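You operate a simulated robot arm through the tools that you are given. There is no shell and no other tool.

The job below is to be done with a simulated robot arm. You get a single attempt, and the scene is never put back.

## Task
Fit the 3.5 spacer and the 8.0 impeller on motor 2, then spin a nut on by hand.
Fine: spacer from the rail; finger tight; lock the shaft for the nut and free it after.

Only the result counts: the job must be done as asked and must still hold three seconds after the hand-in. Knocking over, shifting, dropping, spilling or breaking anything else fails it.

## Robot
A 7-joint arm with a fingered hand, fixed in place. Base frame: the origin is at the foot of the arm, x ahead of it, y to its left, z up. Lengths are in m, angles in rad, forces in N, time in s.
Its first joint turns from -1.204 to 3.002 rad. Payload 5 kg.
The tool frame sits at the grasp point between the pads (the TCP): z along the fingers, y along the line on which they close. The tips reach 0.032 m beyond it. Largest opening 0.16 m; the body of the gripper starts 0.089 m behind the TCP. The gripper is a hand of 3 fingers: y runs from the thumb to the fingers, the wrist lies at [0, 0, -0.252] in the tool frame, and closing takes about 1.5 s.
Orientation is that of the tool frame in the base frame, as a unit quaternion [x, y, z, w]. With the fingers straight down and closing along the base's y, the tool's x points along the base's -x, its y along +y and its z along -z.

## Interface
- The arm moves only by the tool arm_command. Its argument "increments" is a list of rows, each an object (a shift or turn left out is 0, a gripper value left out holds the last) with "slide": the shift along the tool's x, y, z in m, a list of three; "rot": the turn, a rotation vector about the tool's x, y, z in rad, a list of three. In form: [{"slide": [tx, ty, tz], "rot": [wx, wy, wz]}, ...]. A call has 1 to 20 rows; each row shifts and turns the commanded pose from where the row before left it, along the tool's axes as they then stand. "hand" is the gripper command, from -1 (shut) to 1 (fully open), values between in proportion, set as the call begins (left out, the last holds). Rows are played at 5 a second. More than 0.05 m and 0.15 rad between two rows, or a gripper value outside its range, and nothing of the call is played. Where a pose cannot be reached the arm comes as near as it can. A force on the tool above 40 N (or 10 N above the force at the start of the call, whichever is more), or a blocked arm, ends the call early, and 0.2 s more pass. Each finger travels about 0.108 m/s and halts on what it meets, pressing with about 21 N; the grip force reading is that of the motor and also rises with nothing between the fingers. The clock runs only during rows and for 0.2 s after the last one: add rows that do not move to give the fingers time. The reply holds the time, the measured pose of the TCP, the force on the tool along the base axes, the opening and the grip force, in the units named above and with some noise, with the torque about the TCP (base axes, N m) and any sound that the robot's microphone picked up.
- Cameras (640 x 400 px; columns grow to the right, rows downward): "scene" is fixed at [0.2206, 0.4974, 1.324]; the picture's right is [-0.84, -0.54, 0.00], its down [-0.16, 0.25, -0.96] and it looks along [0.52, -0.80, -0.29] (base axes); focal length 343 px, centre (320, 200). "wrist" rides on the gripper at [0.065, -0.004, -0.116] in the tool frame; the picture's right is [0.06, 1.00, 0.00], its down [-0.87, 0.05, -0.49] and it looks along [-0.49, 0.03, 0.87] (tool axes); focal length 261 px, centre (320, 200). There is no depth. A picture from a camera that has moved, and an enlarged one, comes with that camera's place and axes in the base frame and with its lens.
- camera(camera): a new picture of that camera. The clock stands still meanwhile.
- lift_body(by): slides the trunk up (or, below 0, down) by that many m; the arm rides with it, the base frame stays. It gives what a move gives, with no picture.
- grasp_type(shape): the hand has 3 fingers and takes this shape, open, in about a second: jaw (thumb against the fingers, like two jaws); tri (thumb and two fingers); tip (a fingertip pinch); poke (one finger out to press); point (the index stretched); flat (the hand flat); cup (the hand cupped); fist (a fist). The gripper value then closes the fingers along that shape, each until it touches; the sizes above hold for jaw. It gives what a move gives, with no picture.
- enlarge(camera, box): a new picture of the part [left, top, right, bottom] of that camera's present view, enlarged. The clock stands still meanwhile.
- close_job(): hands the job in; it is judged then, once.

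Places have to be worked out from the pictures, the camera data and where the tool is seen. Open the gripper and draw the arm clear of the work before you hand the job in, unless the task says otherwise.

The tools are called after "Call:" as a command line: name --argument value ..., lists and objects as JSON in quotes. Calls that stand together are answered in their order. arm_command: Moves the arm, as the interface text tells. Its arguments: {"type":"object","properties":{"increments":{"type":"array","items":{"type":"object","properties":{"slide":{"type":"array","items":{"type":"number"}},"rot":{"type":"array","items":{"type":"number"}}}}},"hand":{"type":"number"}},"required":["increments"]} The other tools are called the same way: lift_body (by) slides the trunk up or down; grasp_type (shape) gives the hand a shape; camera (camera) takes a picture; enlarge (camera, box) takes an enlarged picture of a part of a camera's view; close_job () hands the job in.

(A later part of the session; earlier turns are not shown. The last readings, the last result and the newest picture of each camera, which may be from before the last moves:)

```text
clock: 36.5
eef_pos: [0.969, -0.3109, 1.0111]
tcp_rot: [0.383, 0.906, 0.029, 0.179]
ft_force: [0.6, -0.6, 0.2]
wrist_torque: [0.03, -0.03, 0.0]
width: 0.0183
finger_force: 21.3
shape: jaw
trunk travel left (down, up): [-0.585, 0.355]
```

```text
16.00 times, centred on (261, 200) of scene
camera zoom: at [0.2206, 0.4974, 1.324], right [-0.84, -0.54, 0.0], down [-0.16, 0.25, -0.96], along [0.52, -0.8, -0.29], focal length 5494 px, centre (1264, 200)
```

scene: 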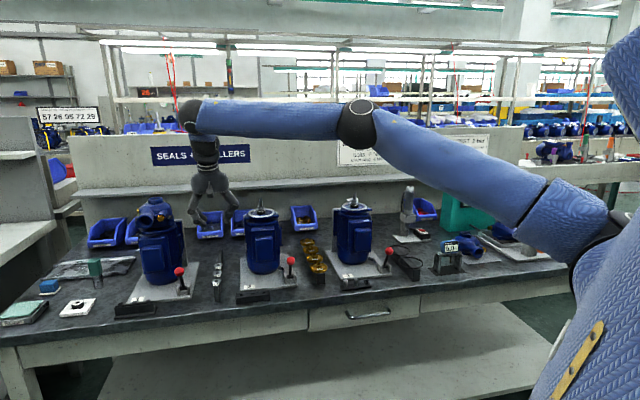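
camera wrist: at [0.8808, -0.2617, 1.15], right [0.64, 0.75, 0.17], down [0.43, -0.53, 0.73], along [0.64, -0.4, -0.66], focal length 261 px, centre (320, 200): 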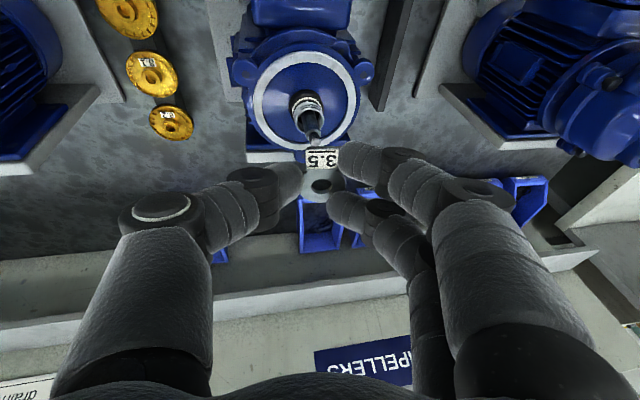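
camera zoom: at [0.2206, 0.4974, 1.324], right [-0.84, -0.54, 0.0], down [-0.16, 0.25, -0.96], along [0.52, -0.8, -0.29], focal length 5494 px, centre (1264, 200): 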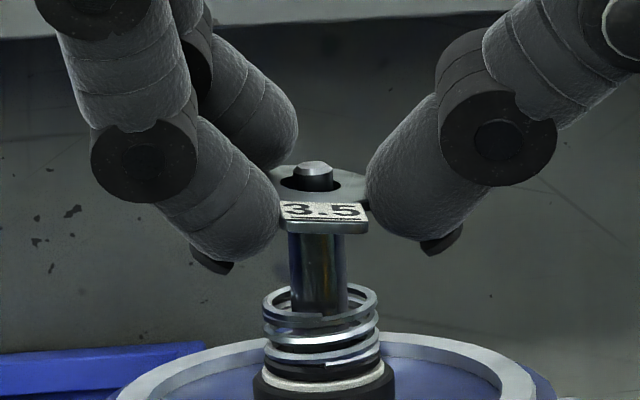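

The thread sits about 2.2 mm toward the rear of the bore and a little to the thumb side. I shift the hand 2.2 mm inward and 0.5 mm toward the thumb, then recheck.

Call:
arm_command --increments '[{"slide": [-0.0021, -0.0005, 0.0006]}, {}, {}]'

Call:
enlarge --camera "wrist" --box '[300, 170, 345, 205]'

Call:
enlarge --camera "scene" --box '[255, 194, 267, 206]'

```text
clock: 37.3
eef_pos: [0.97, -0.3132, 1.011]
tcp_rot: [0.384, 0.906, 0.029, 0.178]
ft_force: [-0.5, -0.9, 0.0]
wrist_torque: [0.01, -0.02, -0.01]
width: 0.0187
finger_force: 20.9
shape: jaw
trunk travel left (down, up): [-0.585, 0.355]
```

```text
11.43 times, centred on (322, 188) of wrist
camera zoom: at [0.885, -0.2599, 1.0991], right [0.64, 0.75, 0.17], down [0.43, -0.53, 0.73], along [0.64, -0.4, -0.66], focal length 2979 px, centre (291, 343)
```

zoom: 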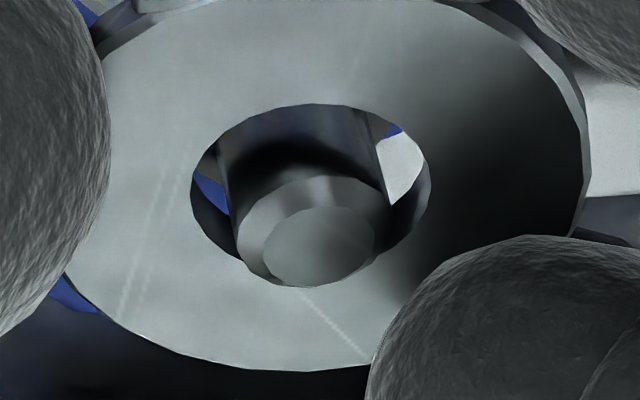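

```text
16.00 times, centred on (261, 200) of scene
camera zoom: at [0.2206, 0.4974, 1.324], right [-0.84, -0.54, 0.0], down [-0.16, 0.25, -0.96], along [0.52, -0.8, -0.29], focal length 5494 px, centre (1264, 200)
```

zoom: 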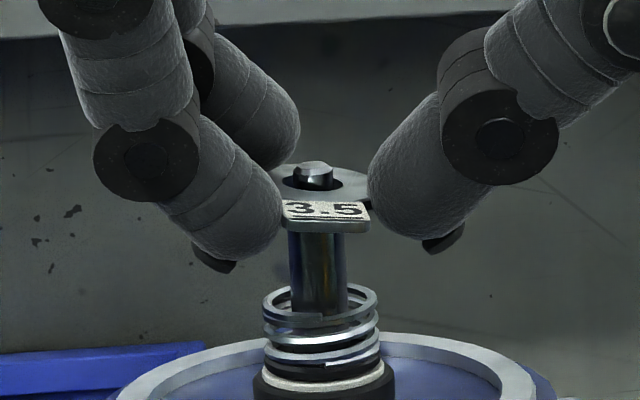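

The thread is now nearly centred, with about 0.6 mm left to correct inward. I lower 3 mm with that correction and watch the force at the shoulder.

Call:
arm_command --increments '[{"slide": [-0.0006, 0, 0.0002]}, {"slide": [0.0009, -0.0006, 0.0028]}, {}]'

Call:
enlarge --camera "wrist" --box '[300, 170, 345, 205]'

Call:
enlarge --camera "scene" --box '[255, 194, 267, 206]'

```text
clock: 38.1
eef_pos: [0.9703, -0.3132, 1.0086]
tcp_rot: [0.384, 0.906, 0.028, 0.178]
ft_force: [-0.8, 0.3, -0.2]
wrist_torque: [-0.03, -0.02, 0.0]
width: 0.0186
finger_force: 20.9
shape: jaw
trunk travel left (down, up): [-0.585, 0.355]
```

```text
11.43 times, centred on (322, 188) of wrist
camera zoom: at [0.8859, -0.2599, 1.0969], right [0.64, 0.75, 0.17], down [0.43, -0.53, 0.73], along [0.64, -0.4, -0.66], focal length 2979 px, centre (291, 343)
```

zoom: 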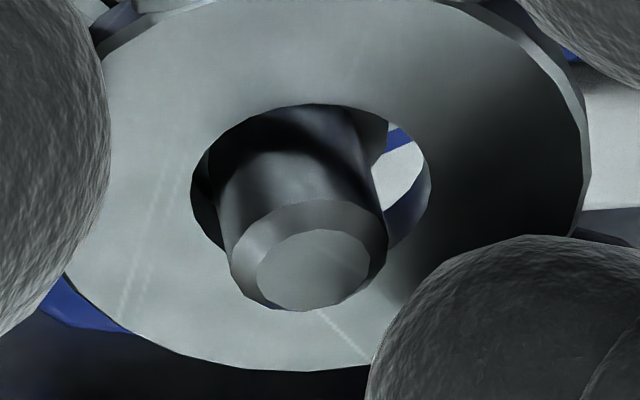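

```text
16.00 times, centred on (261, 200) of scene
camera zoom: at [0.2206, 0.4974, 1.324], right [-0.84, -0.54, 0.0], down [-0.16, 0.25, -0.96], along [0.52, -0.8, -0.29], focal length 5494 px, centre (1264, 200)
```

zoom: 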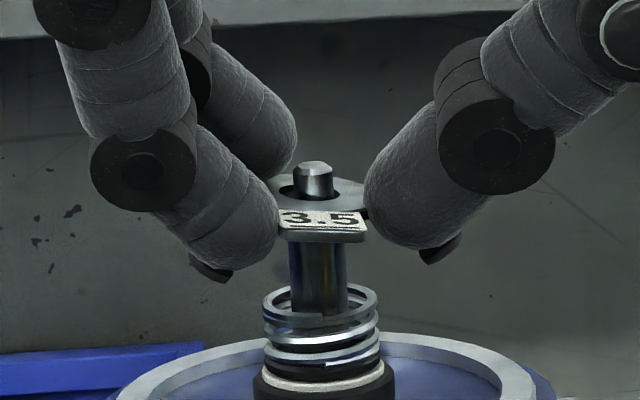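

The thread is centred front-to-back but about 0.8 mm off toward the thumb side. I correct that and go down another 3 mm.

Call:
arm_command --increments '[{"slide": [0, -0.0008, -0.0001]}, {"slide": [0.0009, -0.0006, 0.0028]}, {}, {}]'

Call:
enlarge --camera "wrist" --box '[300, 170, 345, 205]'

Call:
enlarge --camera "scene" --box '[255, 194, 267, 206]'

```text
clock: 39.1
eef_pos: [0.9714, -0.3143, 1.0041]
tcp_rot: [0.383, 0.906, 0.029, 0.179]
ft_force: [0.6, 0.6, -0.6]
wrist_torque: [0.01, 0.02, -0.03]
width: 0.0185
finger_force: 20.9
shape: jaw
trunk travel left (down, up): [-0.585, 0.355]
```

```text
11.43 times, centred on (322, 188) of wrist
camera zoom: at [0.8855, -0.2604, 1.093], right [0.64, 0.75, 0.17], down [0.43, -0.53, 0.73], along [0.64, -0.4, -0.66], focal length 2979 px, centre (291, 343)
```

zoom: 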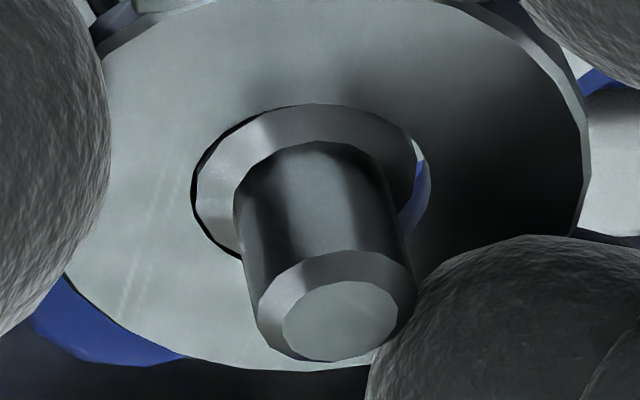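

```text
16.00 times, centred on (261, 200) of scene
camera zoom: at [0.2206, 0.4974, 1.324], right [-0.84, -0.54, 0.0], down [-0.16, 0.25, -0.96], along [0.52, -0.8, -0.29], focal length 5494 px, centre (1264, 200)
```

zoom: 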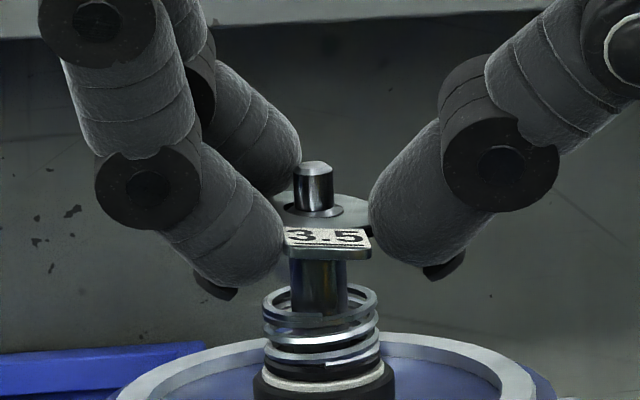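

The shoulder ring is now visible flush inside the bore and concentric, so the spacer has passed onto the main shaft diameter without force. I lower 7 mm more along the shaft.

Call:
arm_command --increments '[{"slide": [0.00105, -0.0007, 0.00328]}, {"slide": [0.00105, -0.0007, 0.00328]}, {}, {}]'

Call:
enlarge --camera "wrist" --box '[290, 160, 355, 210]'

Call:
enlarge --camera "scene" --box '[255, 196, 267, 208]'

```text
clock: 40.1
eef_pos: [0.9706, -0.3139, 0.9985]
tcp_rot: [0.385, 0.905, 0.029, 0.178]
ft_force: [0.4, -0.6, 0.4]
wrist_torque: [-0.03, 0.01, 0.01]
width: 0.0185
finger_force: 21.0
shape: jaw
trunk travel left (down, up): [-0.585, 0.355]
```

```text
8.00 times, centred on (322, 185) of wrist
camera zoom: at [0.8859, -0.2601, 1.0862], right [0.64, 0.75, 0.17], down [0.43, -0.53, 0.73], along [0.64, -0.4, -0.66], focal length 2085 px, centre (300, 320)
```

zoom: 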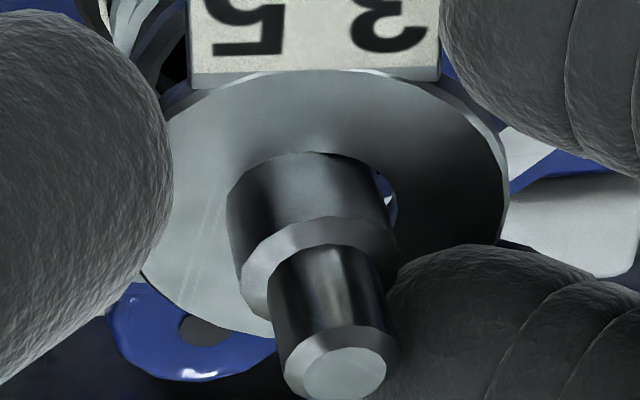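

```text
16.00 times, centred on (261, 202) of scene
camera zoom: at [0.2206, 0.4974, 1.324], right [-0.84, -0.54, 0.0], down [-0.16, 0.25, -0.96], along [0.52, -0.8, -0.29], focal length 5494 px, centre (1264, 168)
```

zoom: 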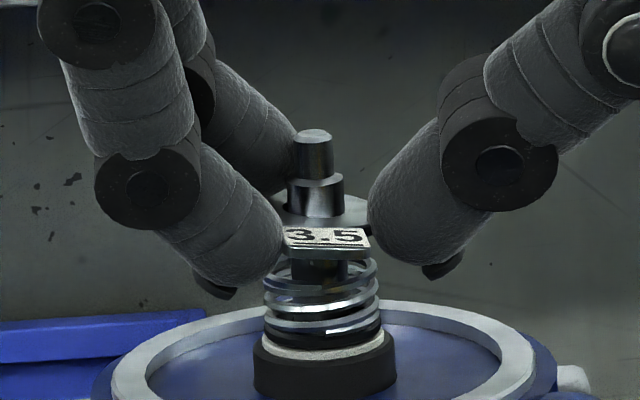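

The spacer now surrounds the shaft just above the spring with no contact force. I open the hand to release it.

Call:
arm_command --increments '[{}, {}]' --hand -0.65

Call:
enlarge --camera "scene" --box '[250, 190, 274, 212]'

Call:
enlarge --camera "wrist" --box '[280, 140, 365, 210]'

```text
clock: 40.7
eef_pos: [0.9703, -0.3132, 0.9984]
tcp_rot: [0.384, 0.906, 0.028, 0.178]
ft_force: [0.1, 0.1, 0.5]
wrist_torque: [0.05, 0.04, -0.01]
width: 0.028
finger_force: 0.0
shape: jaw
trunk travel left (down, up): [-0.585, 0.355]
```

```text
16.00 times, centred on (262, 201) of scene
camera zoom: at [0.2206, 0.4974, 1.324], right [-0.84, -0.54, 0.0], down [-0.16, 0.25, -0.96], along [0.52, -0.8, -0.29], focal length 5494 px, centre (1248, 184)
```

zoom: 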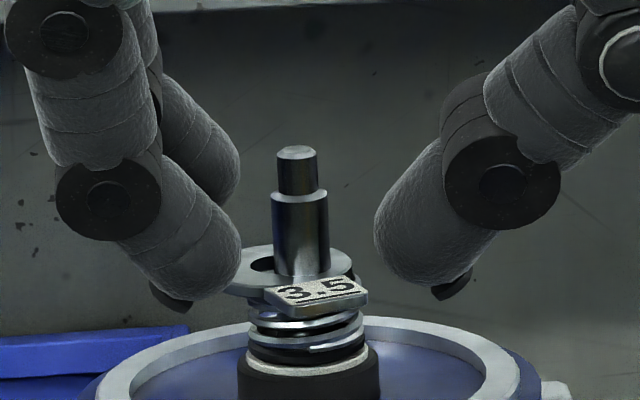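

```text
5.71 times, centred on (322, 175) of wrist
camera zoom: at [0.8859, -0.2601, 1.0862], right [0.64, 0.75, 0.17], down [0.43, -0.53, 0.73], along [0.64, -0.4, -0.66], focal length 1489 px, centre (306, 343)
```

zoom: 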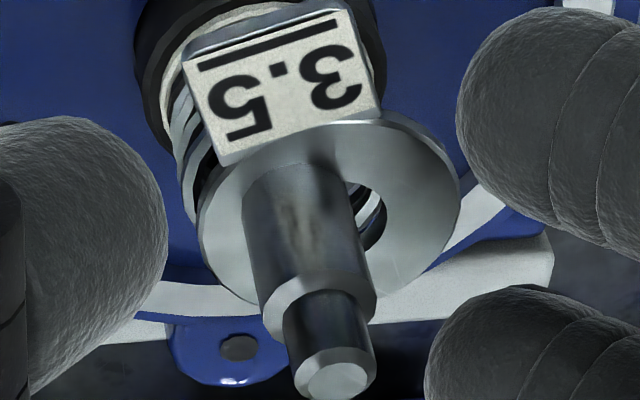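

The spacer dropped onto the spring but looks shifted toward the fingers. I zoom in to see whether it is really around the shaft.

Call:
enlarge --camera "scene" --box '[256, 198, 268, 206]'

Call:
enlarge --camera "wrist" --box '[300, 150, 350, 190]'

```text
16.00 times, centred on (262, 202) of scene
camera zoom: at [0.2206, 0.4974, 1.324], right [-0.84, -0.54, 0.0], down [-0.16, 0.25, -0.96], along [0.52, -0.8, -0.29], focal length 5494 px, centre (1248, 168)
```

zoom: 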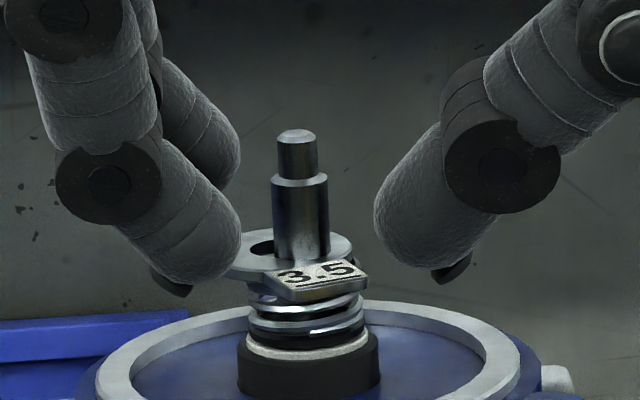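

```text
10.00 times, centred on (325, 170) of wrist
camera zoom: at [0.8859, -0.2601, 1.0862], right [0.64, 0.75, 0.17], down [0.43, -0.53, 0.73], along [0.64, -0.4, -0.66], focal length 2606 px, centre (270, 500)
```

zoom: 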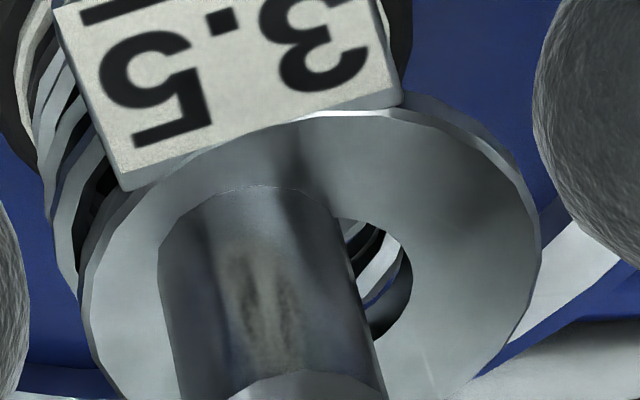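

The spacer is threaded on the shaft and lies on the spring, but about 3 mm off centre toward the fingers. I open wider, rise 50 mm and return the hand to vertical to centre it neatly.

Call:
arm_command --increments '[{}, {}, {"slide": [-0.005, 0.0032, -0.0156]}, {"slide": [-0.005, 0.0032, -0.0156]}, {"slide": [-0.005, 0.0031, -0.0156]}, {"rot": [0.093, 0.07, -0.015]}, {"rot": [0.094, 0.07, -0.016]}, {"rot": [0, 0.085, 0]}, {"rot": [0, 0.085, 0]}, {}]' --hand -0.3

Call:
camera --camera "wrist"

Call:
enlarge --camera "wrist" --box '[270, 120, 370, 200]'

Call:
enlarge --camera "scene" --box '[250, 190, 274, 212]'

```text
clock: 42.9
eef_pos: [0.9717, -0.3143, 1.0481]
tcp_rot: [0.384, 0.924, 0.0, -0.001]
ft_force: [0.1, -0.6, 0.1]
wrist_torque: [0.01, -0.02, 0.01]
width: 0.0554
finger_force: 0.1
shape: jaw
trunk travel left (down, up): [-0.585, 0.355]
```

```text
taken
camera wrist: at [0.9214, -0.2703, 1.1645], right [0.66, 0.75, 0.0], down [0.65, -0.58, 0.49], along [0.37, -0.32, -0.87], focal length 261 px, centre (320, 200)
```

wrist: 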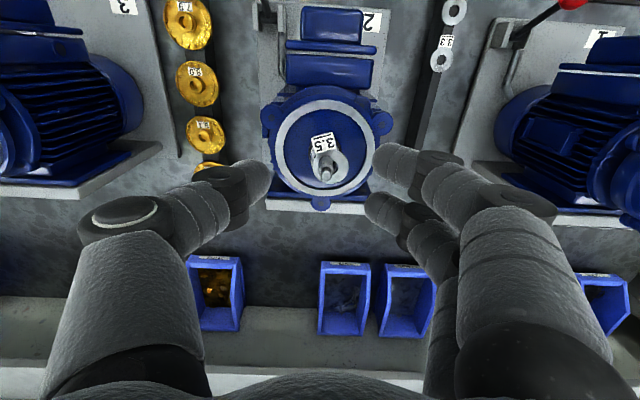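

```text
5.00 times, centred on (320, 160) of wrist
camera zoom: at [0.9214, -0.2703, 1.1645], right [0.66, 0.75, 0.0], down [0.65, -0.58, 0.49], along [0.37, -0.32, -0.87], focal length 1303 px, centre (320, 400)
```

zoom: 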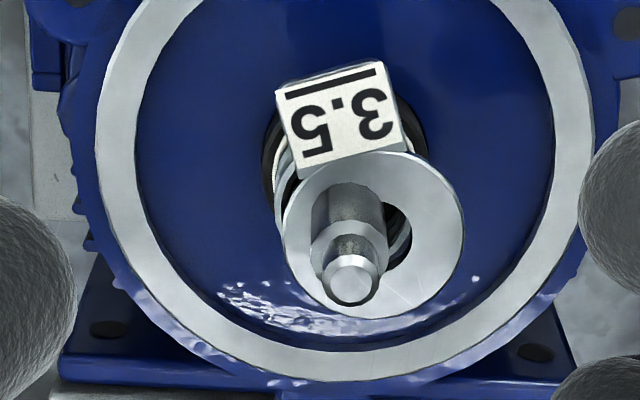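

```text
16.00 times, centred on (262, 201) of scene
camera zoom: at [0.2206, 0.4974, 1.324], right [-0.84, -0.54, 0.0], down [-0.16, 0.25, -0.96], along [0.52, -0.8, -0.29], focal length 5494 px, centre (1248, 184)
```

zoom: 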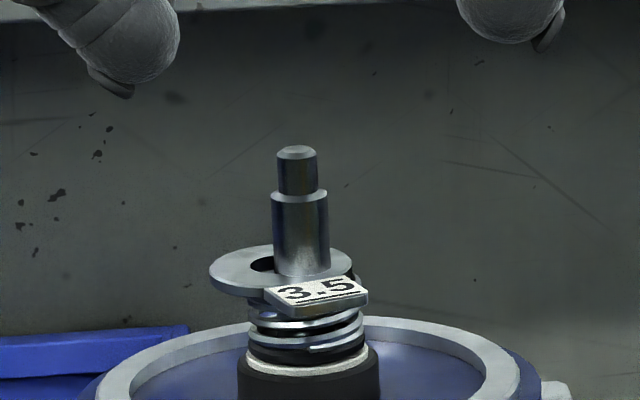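

The shaft is at (0.983, -0.3187) and the spacer lies about 4 mm off toward the fingers and 3 mm inward. I centre the vertical hand on the shaft and lower so the fingertips are level with the disc.

Call:
arm_command --increments '[{"slide": [-0.0086, 0.0048, 0]}, {"slide": [0, 0, 0.02]}, {"slide": [0, 0, 0.02]}, {"slide": [0, 0, 0.02]}, {}, {}]'

Call:
enlarge --camera "wrist" --box '[240, 110, 400, 240]'

Call:
enlarge --camera "scene" --box '[240, 185, 285, 220]'

```text
clock: 44.3
eef_pos: [0.9798, -0.3164, 0.9881]
tcp_rot: [0.384, 0.924, 0.0, 0.001]
ft_force: [0.3, -0.3, 0.9]
wrist_torque: [0.04, -0.01, 0.02]
width: 0.0555
finger_force: 0.0
shape: jaw
trunk travel left (down, up): [-0.585, 0.355]
```

```text
3.08 times, centred on (320, 175) of wrist
camera zoom: at [0.9306, -0.2743, 1.1037], right [0.66, 0.75, 0.0], down [0.65, -0.58, 0.49], along [0.37, -0.33, -0.87], focal length 802 px, centre (320, 277)
```

zoom: 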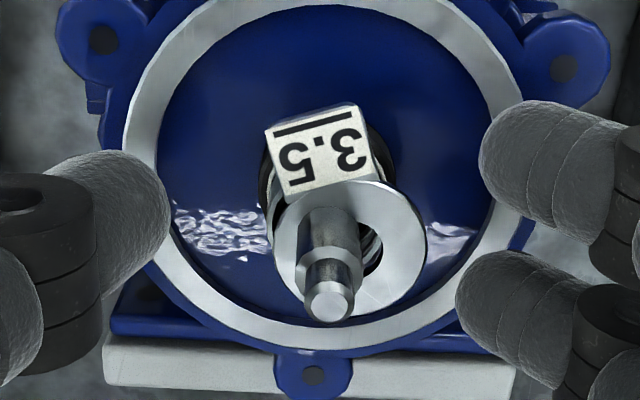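

```text
11.43 times, centred on (262, 202) of scene
camera zoom: at [0.2206, 0.4974, 1.324], right [-0.84, -0.54, 0.0], down [-0.16, 0.25, -0.96], along [0.52, -0.8, -0.29], focal length 3924 px, centre (977, 171)
```

zoom: 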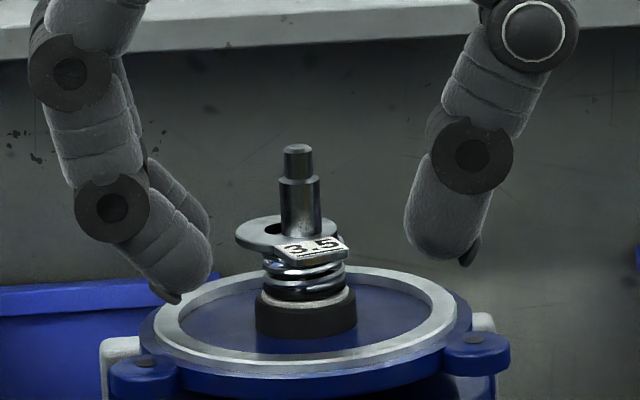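

The fingers straddle the disc at its level. I close stepwise so that the finger side nudges it back toward the centre.

Call:
arm_command --increments '[{}, {}]' --hand -0.62

Call:
enlarge --camera "wrist" --box '[260, 120, 380, 220]'

Call:
enlarge --camera "scene" --box '[250, 190, 274, 212]'

```text
clock: 44.9
eef_pos: [0.98, -0.3166, 0.9893]
tcp_rot: [0.384, 0.923, 0.0, 0.001]
ft_force: [-0.4, -0.6, 0.3]
wrist_torque: [0.01, 0.0, 0.0]
width: 0.0306
finger_force: 0.0
shape: jaw
trunk travel left (down, up): [-0.585, 0.355]
```

```text
4.00 times, centred on (320, 170) of wrist
camera zoom: at [0.9302, -0.274, 1.1043], right [0.66, 0.75, 0.0], down [0.65, -0.58, 0.49], along [0.37, -0.33, -0.87], focal length 1043 px, centre (320, 320)
```

zoom: 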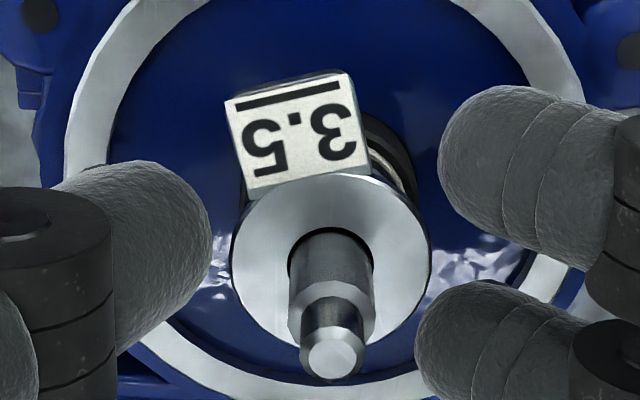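

```text
16.00 times, centred on (262, 201) of scene
camera zoom: at [0.2206, 0.4974, 1.324], right [-0.84, -0.54, 0.0], down [-0.16, 0.25, -0.96], along [0.52, -0.8, -0.29], focal length 5494 px, centre (1248, 184)
```

zoom: 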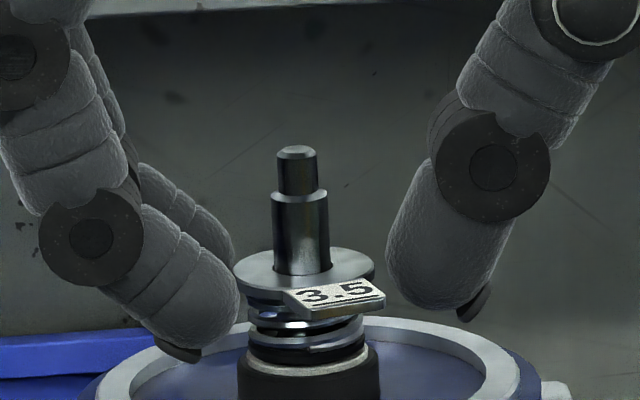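

The bore is now concentric with the shaft in both views. I open the fingers and rise clear, then verify it stayed.

Call:
arm_command --increments '[{}, {}, {"slide": [0, 0, -0.02]}, {"slide": [0, 0, -0.03]}, {"slide": [0, 0, -0.03]}, {}]' --hand -0.2

Call:
enlarge --camera "wrist" --box '[270, 120, 370, 200]'

Call:
enlarge --camera "scene" --box '[250, 190, 274, 212]'

```text
clock: 46.3
eef_pos: [0.9802, -0.3163, 1.07]
tcp_rot: [0.383, 0.924, 0.0, -0.001]
ft_force: [0.4, -0.9, 0.2]
wrist_torque: [0.03, 0.03, 0.01]
width: 0.0636
finger_force: 0.0
shape: jaw
trunk travel left (down, up): [-0.585, 0.355]
```

```text
5.00 times, centred on (320, 160) of wrist
camera zoom: at [0.931, -0.2739, 1.1854], right [0.66, 0.75, 0.0], down [0.65, -0.58, 0.49], along [0.37, -0.33, -0.87], focal length 1303 px, centre (320, 400)
```

zoom: 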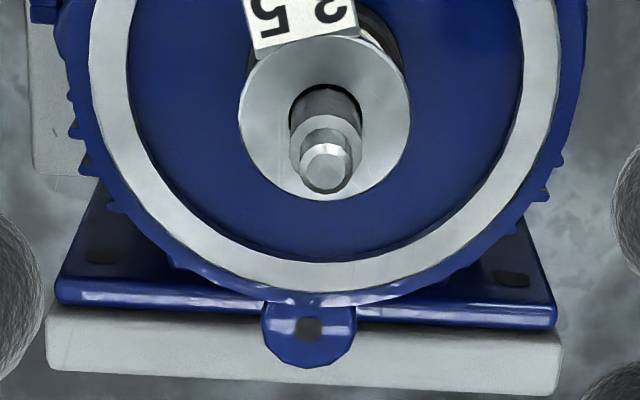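

```text
16.00 times, centred on (262, 201) of scene
camera zoom: at [0.2206, 0.4974, 1.324], right [-0.84, -0.54, 0.0], down [-0.16, 0.25, -0.96], along [0.52, -0.8, -0.29], focal length 5494 px, centre (1248, 184)
```

zoom: 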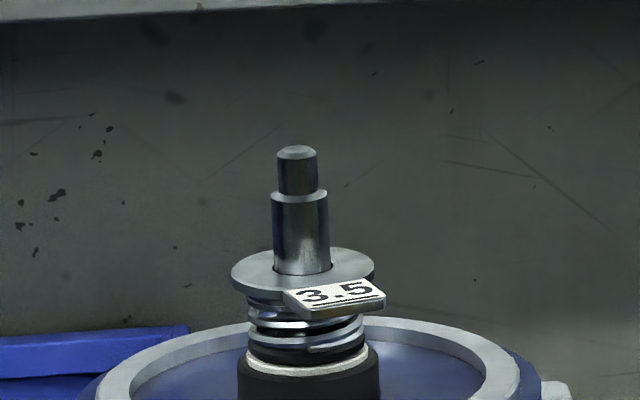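

The spacer sits centred on the shaft, resting on the spring. Now the impeller: I move at a safe height over the 8.0 impeller near (0.834, -0.411) for a close look.

Call:
arm_command --increments '[{"slide": [0.0072, -0.0341, 0]}, {"slide": [0.0072, -0.0341, 0]}, {"slide": [0.0072, -0.0341, 0]}, {"slide": [0.0072, -0.0341, 0]}, {"slide": [0.0072, -0.0341, 0]}, {}]' --hand 0.2

Call:
camera --camera "wrist"

Call:
enlarge --camera "wrist" --box '[270, 20, 370, 130]'

Call:
camera --camera "scene"

```text
clock: 47.7
eef_pos: [0.8329, -0.4102, 1.0696]
tcp_rot: [0.382, 0.924, 0.0, 0.0]
ft_force: [0.1, 0.1, -0.1]
wrist_torque: [0.02, 0.04, 0.02]
width: 0.0956
finger_force: 0.1
shape: jaw
trunk travel left (down, up): [-0.585, 0.355]
```

```text
taken
camera wrist: at [0.7836, -0.3672, 1.1858], right [0.66, 0.75, 0.0], down [0.65, -0.58, 0.49], along [0.37, -0.33, -0.87], focal length 261 px, centre (320, 200)
```

wrist: 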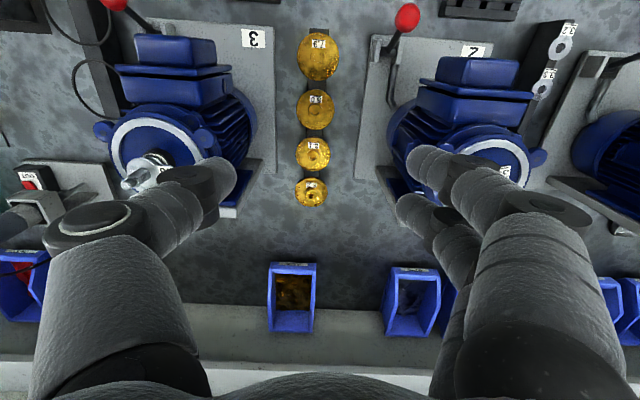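

```text
3.64 times, centred on (320, 75) of wrist
camera zoom: at [0.7836, -0.3672, 1.1858], right [0.66, 0.75, 0.0], down [0.65, -0.58, 0.49], along [0.37, -0.33, -0.87], focal length 948 px, centre (320, 654)
```

zoom: 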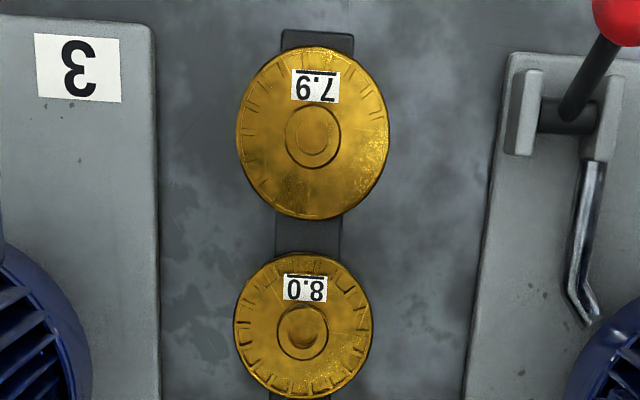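

```text
taken
```

scene: 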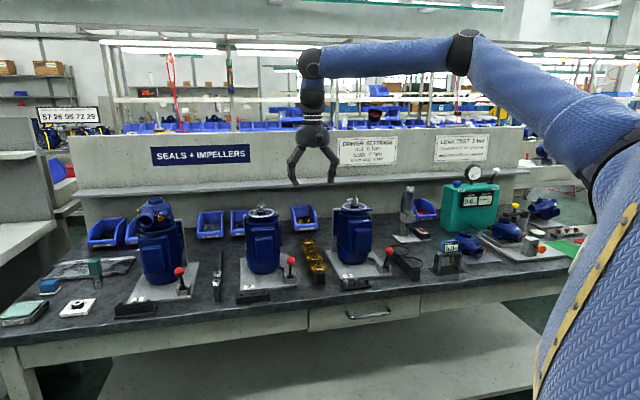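

The 8.0 impeller is at about (0.834, -0.420), 57 mm across with a 21 mm hub. Gripping its rim along the bench would bring the hand body into motor 3, so I turn the hand by 65° to take it by the hub with the wide side clear of both motors.

Call:
arm_command --increments '[{"rot": [0, 0, -0.1418]}, {"rot": [0, 0, -0.1418]}, {"rot": [0, 0, -0.1418]}, {"rot": [0, 0, -0.1418]}, {"rot": [0, 0, -0.1418]}, {"rot": [0, 0, -0.1418]}, {"rot": [0, 0, -0.1418]}, {"rot": [0, 0, -0.1414]}, {}]' --hand -0.25

Call:
lift_body --by -0.12

Call:
camera --camera "wrist"

Call:
camera --camera "scene"

```text
clock: 49.7
eef_pos: [0.833, -0.4087, 1.0679]
tcp_rot: [-0.174, 0.985, 0.0, 0.0]
ft_force: [0.8, -0.7, 0.1]
wrist_torque: [-0.01, 0.03, -0.02]
width: 0.0605
finger_force: 0.1
shape: jaw
trunk travel left (down, up): [-0.585, 0.355]
```

```text
clock: 51.2
eef_pos: [0.8332, -0.4106, 0.9484]
tcp_rot: [-0.173, 0.985, 0.0, 0.0]
ft_force: [0.2, -0.7, 0.7]
wrist_torque: [-0.03, -0.02, 0.01]
width: 0.0608
finger_force: 0.1
shape: jaw
trunk travel left (down, up): [-0.465, 0.475]
```

```text
taken
camera wrist: at [0.7729, -0.4359, 1.0641], right [-0.4, 0.92, 0.0], down [0.8, 0.35, 0.49], along [0.45, 0.2, -0.87], focal length 261 px, centre (320, 200)
```

wrist: 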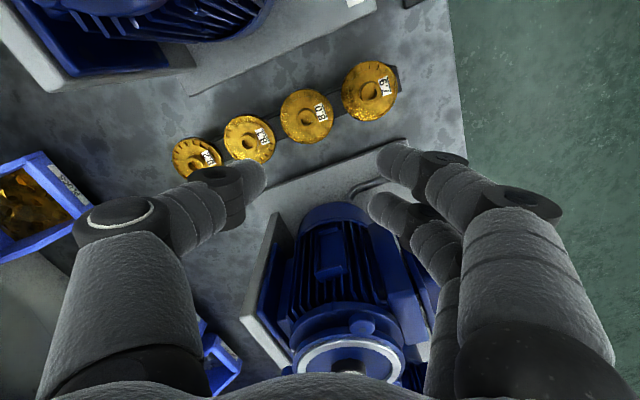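

```text
taken
```

scene: 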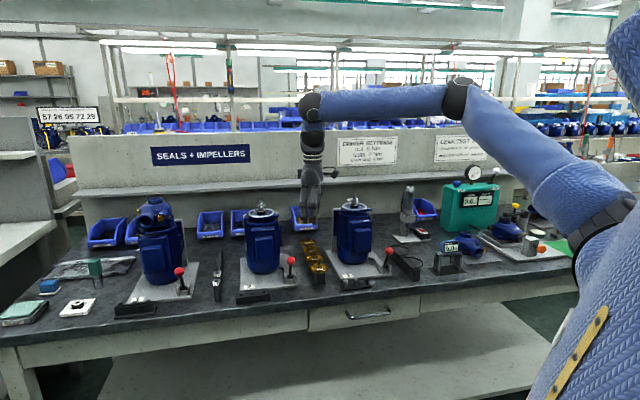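

The view is clear. I enlarge the 8.0 impeller to measure its hub and face height.

Call:
enlarge --camera "wrist" --box '[260, 70, 350, 150]'

Call:
enlarge --camera "scene" --box '[300, 235, 330, 290]'

```text
5.00 times, centred on (305, 110) of wrist
camera zoom: at [0.7729, -0.4359, 1.0641], right [-0.4, 0.92, 0.0], down [0.8, 0.35, 0.49], along [0.45, 0.2, -0.87], focal length 1303 px, centre (395, 650)
```

zoom: 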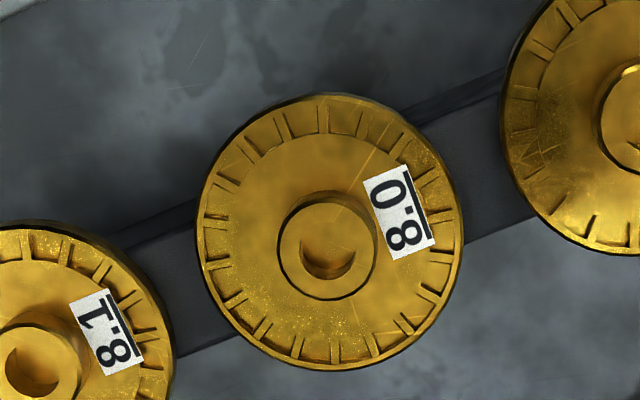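

```text
7.27 times, centred on (315, 262) of scene
camera zoom: at [0.2206, 0.4974, 1.324], right [-0.84, -0.54, 0.0], down [-0.16, 0.25, -0.96], along [0.52, -0.8, -0.29], focal length 2497 px, centre (356, -254)
```

zoom: 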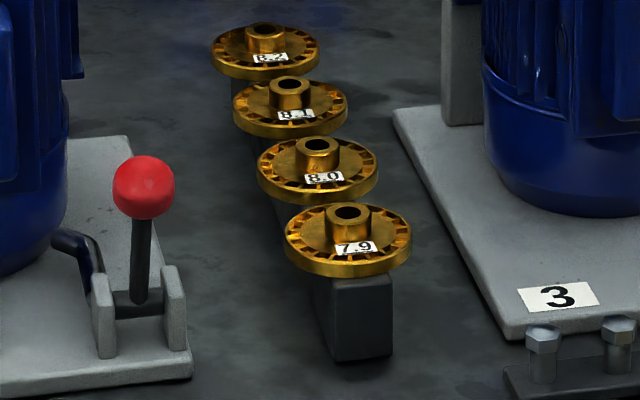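

The hub top lies about 0.160 m below the TCP and 14 mm to the thumb side. I centre the hand on it and come down 80 mm.

Call:
arm_command --increments '[{"slide": [0.0077, -0.0175, 0]}, {"slide": [0, 0, 0.04]}, {"slide": [0, 0, 0.04]}, {}, {}]'

Call:
camera --camera "wrist"

Call:
enlarge --camera "wrist" --box '[270, 90, 370, 180]'

Call:
enlarge --camera "scene" --box '[270, 170, 390, 290]'

```text
clock: 52.4
eef_pos: [0.8338, -0.4276, 0.8674]
tcp_rot: [-0.174, 0.985, 0.001, 0.0]
ft_force: [0.4, 0.5, -0.5]
wrist_torque: [-0.01, 0.02, 0.01]
width: 0.0605
finger_force: 0.1
shape: jaw
trunk travel left (down, up): [-0.465, 0.475]
```

```text
taken
camera wrist: at [0.7725, -0.4538, 0.9842], right [-0.4, 0.92, 0.0], down [0.8, 0.35, 0.49], along [0.45, 0.2, -0.87], focal length 261 px, centre (320, 200)
```

wrist: 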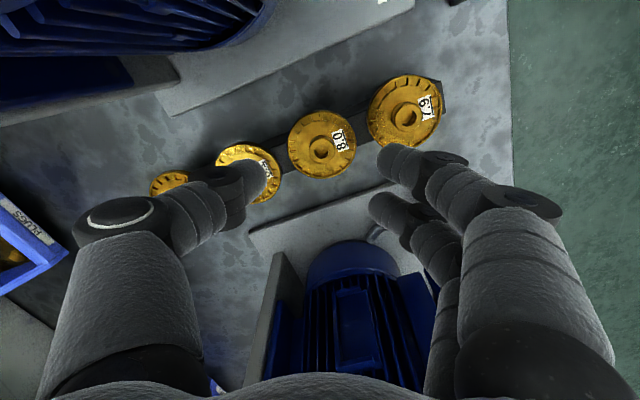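

```text
4.44 times, centred on (320, 135) of wrist
camera zoom: at [0.7725, -0.4538, 0.9842], right [-0.4, 0.92, 0.0], down [0.8, 0.35, 0.49], along [0.45, 0.2, -0.87], focal length 1158 px, centre (320, 489)
```

zoom: 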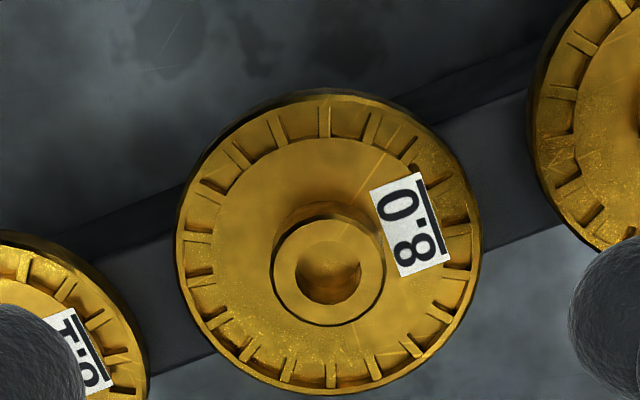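

```text
3.33 times, centred on (330, 230) of scene
camera zoom: at [0.2206, 0.4974, 1.324], right [-0.84, -0.54, 0.0], down [-0.16, 0.25, -0.96], along [0.52, -0.8, -0.29], focal length 1145 px, centre (287, 100)
```

zoom: 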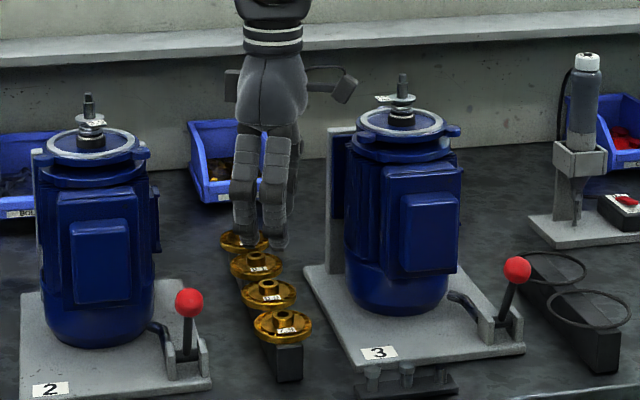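

Hub is at tool (-0.001, 0.002, 0.080); its top is near z 0.789 and the disk face near 0.776. I narrow the opening to 45 mm and descend 57 mm so the tips stop just above the disk face.

Call:
arm_command --increments '[{"slide": [0.0017, -0.0015, 0]}, {"slide": [0, 0, 0.02]}, {"slide": [0, 0, 0.02]}, {"slide": [0, 0, 0.012]}, {"slide": [0, 0, 0.005]}, {}, {}]' --hand -0.44

Call:
camera --camera "wrist"

Call:
enlarge --camera "wrist" --box '[260, 130, 380, 220]'

Call:
enlarge --camera "scene" --box '[290, 220, 340, 280]'

```text
clock: 54.0
eef_pos: [0.831, -0.4312, 0.8112]
tcp_rot: [-0.172, 0.985, 0.0, 0.0]
ft_force: [-0.1, -0.3, 0.4]
wrist_torque: [-0.03, -0.02, 0.01]
width: 0.0453
finger_force: 0.1
shape: jaw
trunk travel left (down, up): [-0.465, 0.475]
```

```text
taken
camera wrist: at [0.7713, -0.4564, 0.9269], right [-0.4, 0.92, 0.0], down [0.8, 0.35, 0.49], along [0.45, 0.2, -0.87], focal length 261 px, centre (320, 200)
```

wrist: 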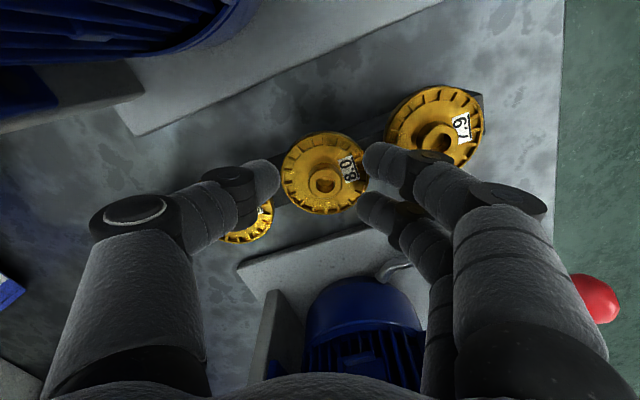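

```text
4.44 times, centred on (320, 175) of wrist
camera zoom: at [0.7713, -0.4564, 0.9269], right [-0.4, 0.92, 0.0], down [0.8, 0.35, 0.49], along [0.45, 0.2, -0.87], focal length 1158 px, centre (320, 311)
```

zoom: 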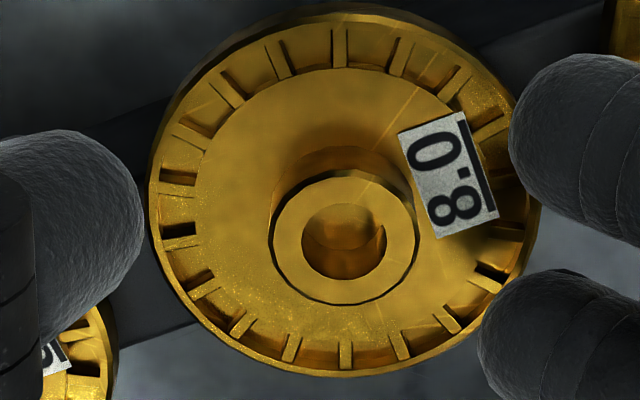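

```text
6.67 times, centred on (315, 250) of scene
camera zoom: at [0.2206, 0.4974, 1.324], right [-0.84, -0.54, 0.0], down [-0.16, 0.25, -0.96], along [0.52, -0.8, -0.29], focal length 2289 px, centre (353, -133)
```

zoom: 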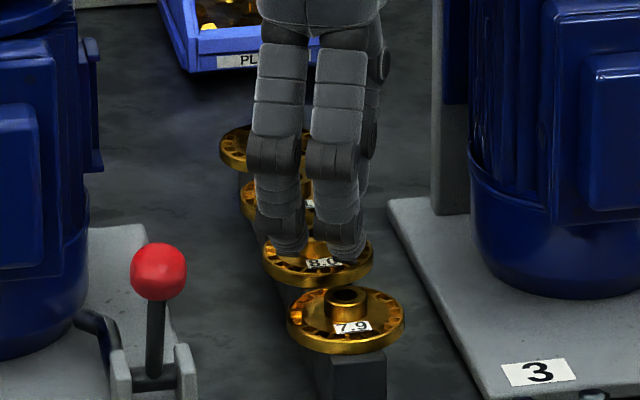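

The hub is between thumb and fingers at about the right depth. I close in steps and watch how the impeller responds.

Call:
arm_command --increments '[{}, {}]' --hand -0.75

Call:
enlarge --camera "wrist" --box '[260, 130, 380, 220]'

```text
clock: 54.6
eef_pos: [0.8325, -0.4305, 0.8109]
tcp_rot: [-0.173, 0.985, 0.0, 0.0]
ft_force: [0.6, -0.3, -0.5]
wrist_torque: [-0.02, 0.03, 0.03]
width: 0.0205
finger_force: 0.1
shape: jaw
trunk travel left (down, up): [-0.465, 0.475]
```

```text
4.44 times, centred on (320, 175) of wrist
camera zoom: at [0.7713, -0.4563, 0.927], right [-0.4, 0.92, 0.0], down [0.8, 0.35, 0.49], along [0.45, 0.2, -0.87], focal length 1158 px, centre (320, 311)
```

zoom: 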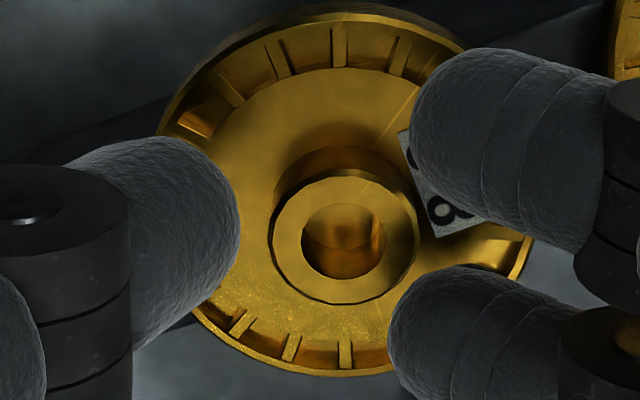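

No contact yet: the thumb has about 4 mm to go and the fingers straddle the hub. I close fully onto the hub.

Call:
arm_command --increments '[{}, {}, {}]' --hand -1

Call:
enlarge --camera "wrist" --box '[260, 130, 380, 220]'

Call:
enlarge --camera "scene" --box '[290, 220, 340, 280]'

```text
clock: 55.4
eef_pos: [0.8322, -0.4292, 0.8117]
tcp_rot: [-0.172, 0.985, 0.0, 0.001]
ft_force: [0.0, 0.8, 0.0]
wrist_torque: [0.02, -0.02, 0.01]
width: 0.0
finger_force: 20.8
shape: jaw
trunk travel left (down, up): [-0.465, 0.475]
```

```text
4.44 times, centred on (320, 175) of wrist
camera zoom: at [0.7713, -0.4563, 0.927], right [-0.4, 0.92, 0.0], down [0.8, 0.35, 0.49], along [0.45, 0.2, -0.87], focal length 1158 px, centre (320, 311)
```

zoom: 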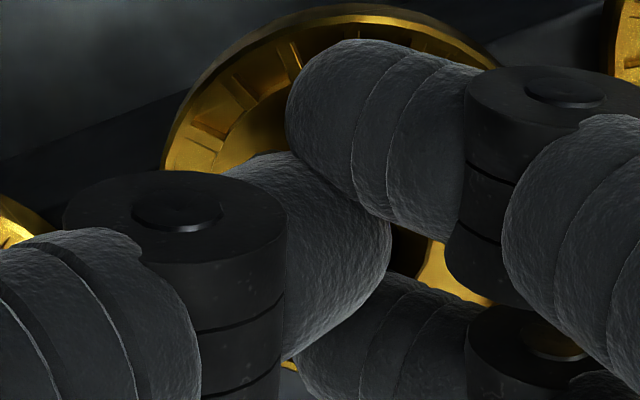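

```text
6.67 times, centred on (315, 250) of scene
camera zoom: at [0.2206, 0.4974, 1.324], right [-0.84, -0.54, 0.0], down [-0.16, 0.25, -0.96], along [0.52, -0.8, -0.29], focal length 2289 px, centre (353, -133)
```

zoom: 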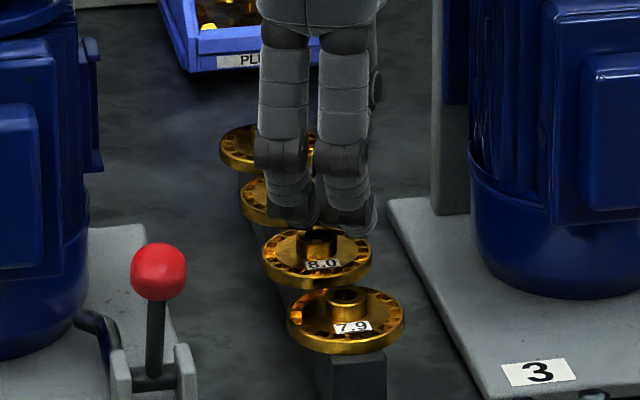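

The fingers closed above the hub without touching it, so its top is lower than I thought (about 0.779). I open again and descend 10 mm, then check the clearance to the disk face.

Call:
arm_command --increments '[{}, {}, {}, {"slide": [0, 0, 0.005]}, {"slide": [0, 0, 0.005]}, {}]' --hand -0.5

Call:
enlarge --camera "wrist" --box '[260, 130, 380, 220]'

Call:
enlarge --camera "scene" --box '[298, 235, 332, 270]'

```text
clock: 56.8
eef_pos: [0.8322, -0.4307, 0.8009]
tcp_rot: [-0.173, 0.985, 0.0, 0.0]
ft_force: [1.3, 2.1, 3.7]
wrist_torque: [0.11, 0.02, 0.01]
width: 0.0399
finger_force: 0.0
shape: jaw
trunk travel left (down, up): [-0.465, 0.475]
```

```text
4.44 times, centred on (320, 175) of wrist
camera zoom: at [0.7714, -0.4571, 0.9171], right [-0.4, 0.92, 0.0], down [0.8, 0.35, 0.49], along [0.45, 0.2, -0.87], focal length 1158 px, centre (320, 311)
```

zoom: 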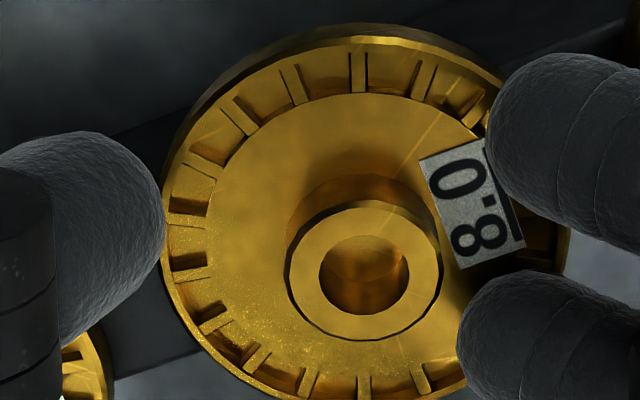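

```text
11.43 times, centred on (315, 252) of scene
camera zoom: at [0.2206, 0.4974, 1.324], right [-0.84, -0.54, 0.0], down [-0.16, 0.25, -0.96], along [0.52, -0.8, -0.29], focal length 3924 px, centre (377, -400)
```

zoom: 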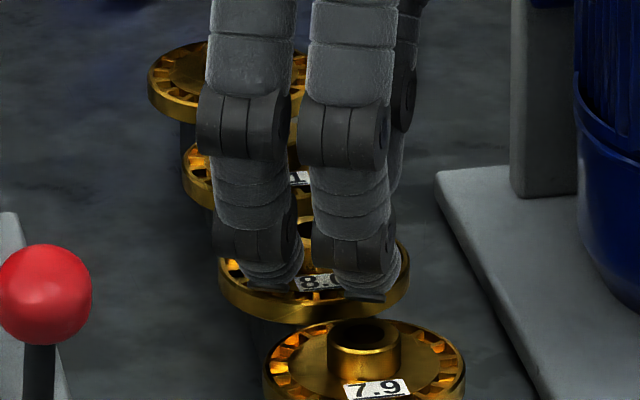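

The tips touch the disk rim (3.7 N) here. I raise 2 mm, close to 24 mm so that the tips come over the inner face, then look again.

Call:
arm_command --increments '[{"slide": [0, 0.002, -0.002]}, {}]' --hand -0.5

Call:
arm_command --increments '[{}, {}]' --hand -0.7

Call:
enlarge --camera "wrist" --box '[260, 130, 380, 220]'

Call:
enlarge --camera "scene" --box '[298, 235, 332, 270]'

```text
clock: 57.4
eef_pos: [0.8313, -0.4296, 0.8025]
tcp_rot: [-0.173, 0.985, -0.001, -0.001]
ft_force: [-0.2, -0.1, 0.1]
wrist_torque: [-0.01, 0.01, -0.02]
width: 0.0401
finger_force: 0.0
shape: jaw
trunk travel left (down, up): [-0.465, 0.475]
```

```text
clock: 58.0
eef_pos: [0.831, -0.4295, 0.8019]
tcp_rot: [-0.173, 0.985, -0.001, 0.0]
ft_force: [-0.1, 0.3, 1.0]
wrist_torque: [0.0, -0.01, 0.05]
width: 0.0246
finger_force: 0.1
shape: jaw
trunk travel left (down, up): [-0.465, 0.475]
```

```text
4.44 times, centred on (320, 175) of wrist
camera zoom: at [0.7703, -0.4554, 0.9184], right [-0.4, 0.92, 0.0], down [0.8, 0.35, 0.49], along [0.45, 0.2, -0.87], focal length 1158 px, centre (320, 311)
```

zoom: 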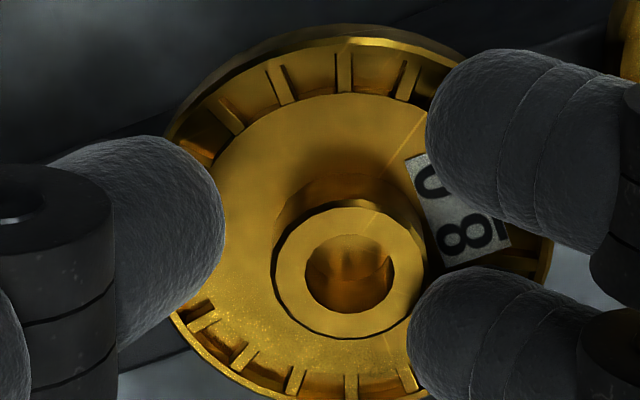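

```text
11.43 times, centred on (315, 252) of scene
camera zoom: at [0.2206, 0.4974, 1.324], right [-0.84, -0.54, 0.0], down [-0.16, 0.25, -0.96], along [0.52, -0.8, -0.29], focal length 3924 px, centre (377, -400)
```

zoom: 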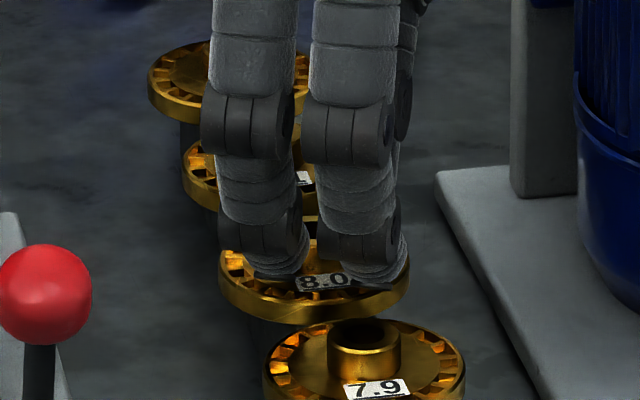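

The hub is well placed sideways but about 3.5 mm toward the rear finger. I shift the hand by that and lower 3 mm, watching the force.

Call:
arm_command --increments '[{"slide": [-0.0035, 0, 0]}, {"slide": [0, 0, 0.003]}, {}]'

Call:
enlarge --camera "wrist" --box '[260, 130, 380, 220]'

```text
clock: 58.8
eef_pos: [0.8341, -0.4273, 0.8018]
tcp_rot: [-0.173, 0.985, -0.001, 0.001]
ft_force: [-0.6, 1.3, 6.6]
wrist_torque: [0.21, 0.04, -0.05]
width: 0.0243
finger_force: 0.1
shape: jaw
trunk travel left (down, up): [-0.465, 0.475]
```

```text
4.44 times, centred on (320, 175) of wrist
camera zoom: at [0.7732, -0.4534, 0.9169], right [-0.4, 0.92, 0.0], down [0.8, 0.35, 0.49], along [0.45, 0.2, -0.87], focal length 1158 px, centre (320, 311)
```

zoom: 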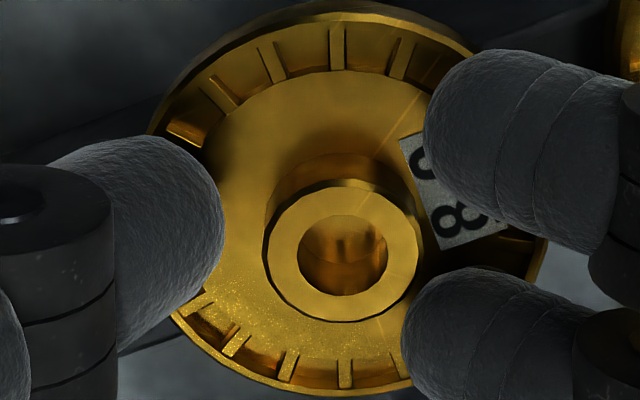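

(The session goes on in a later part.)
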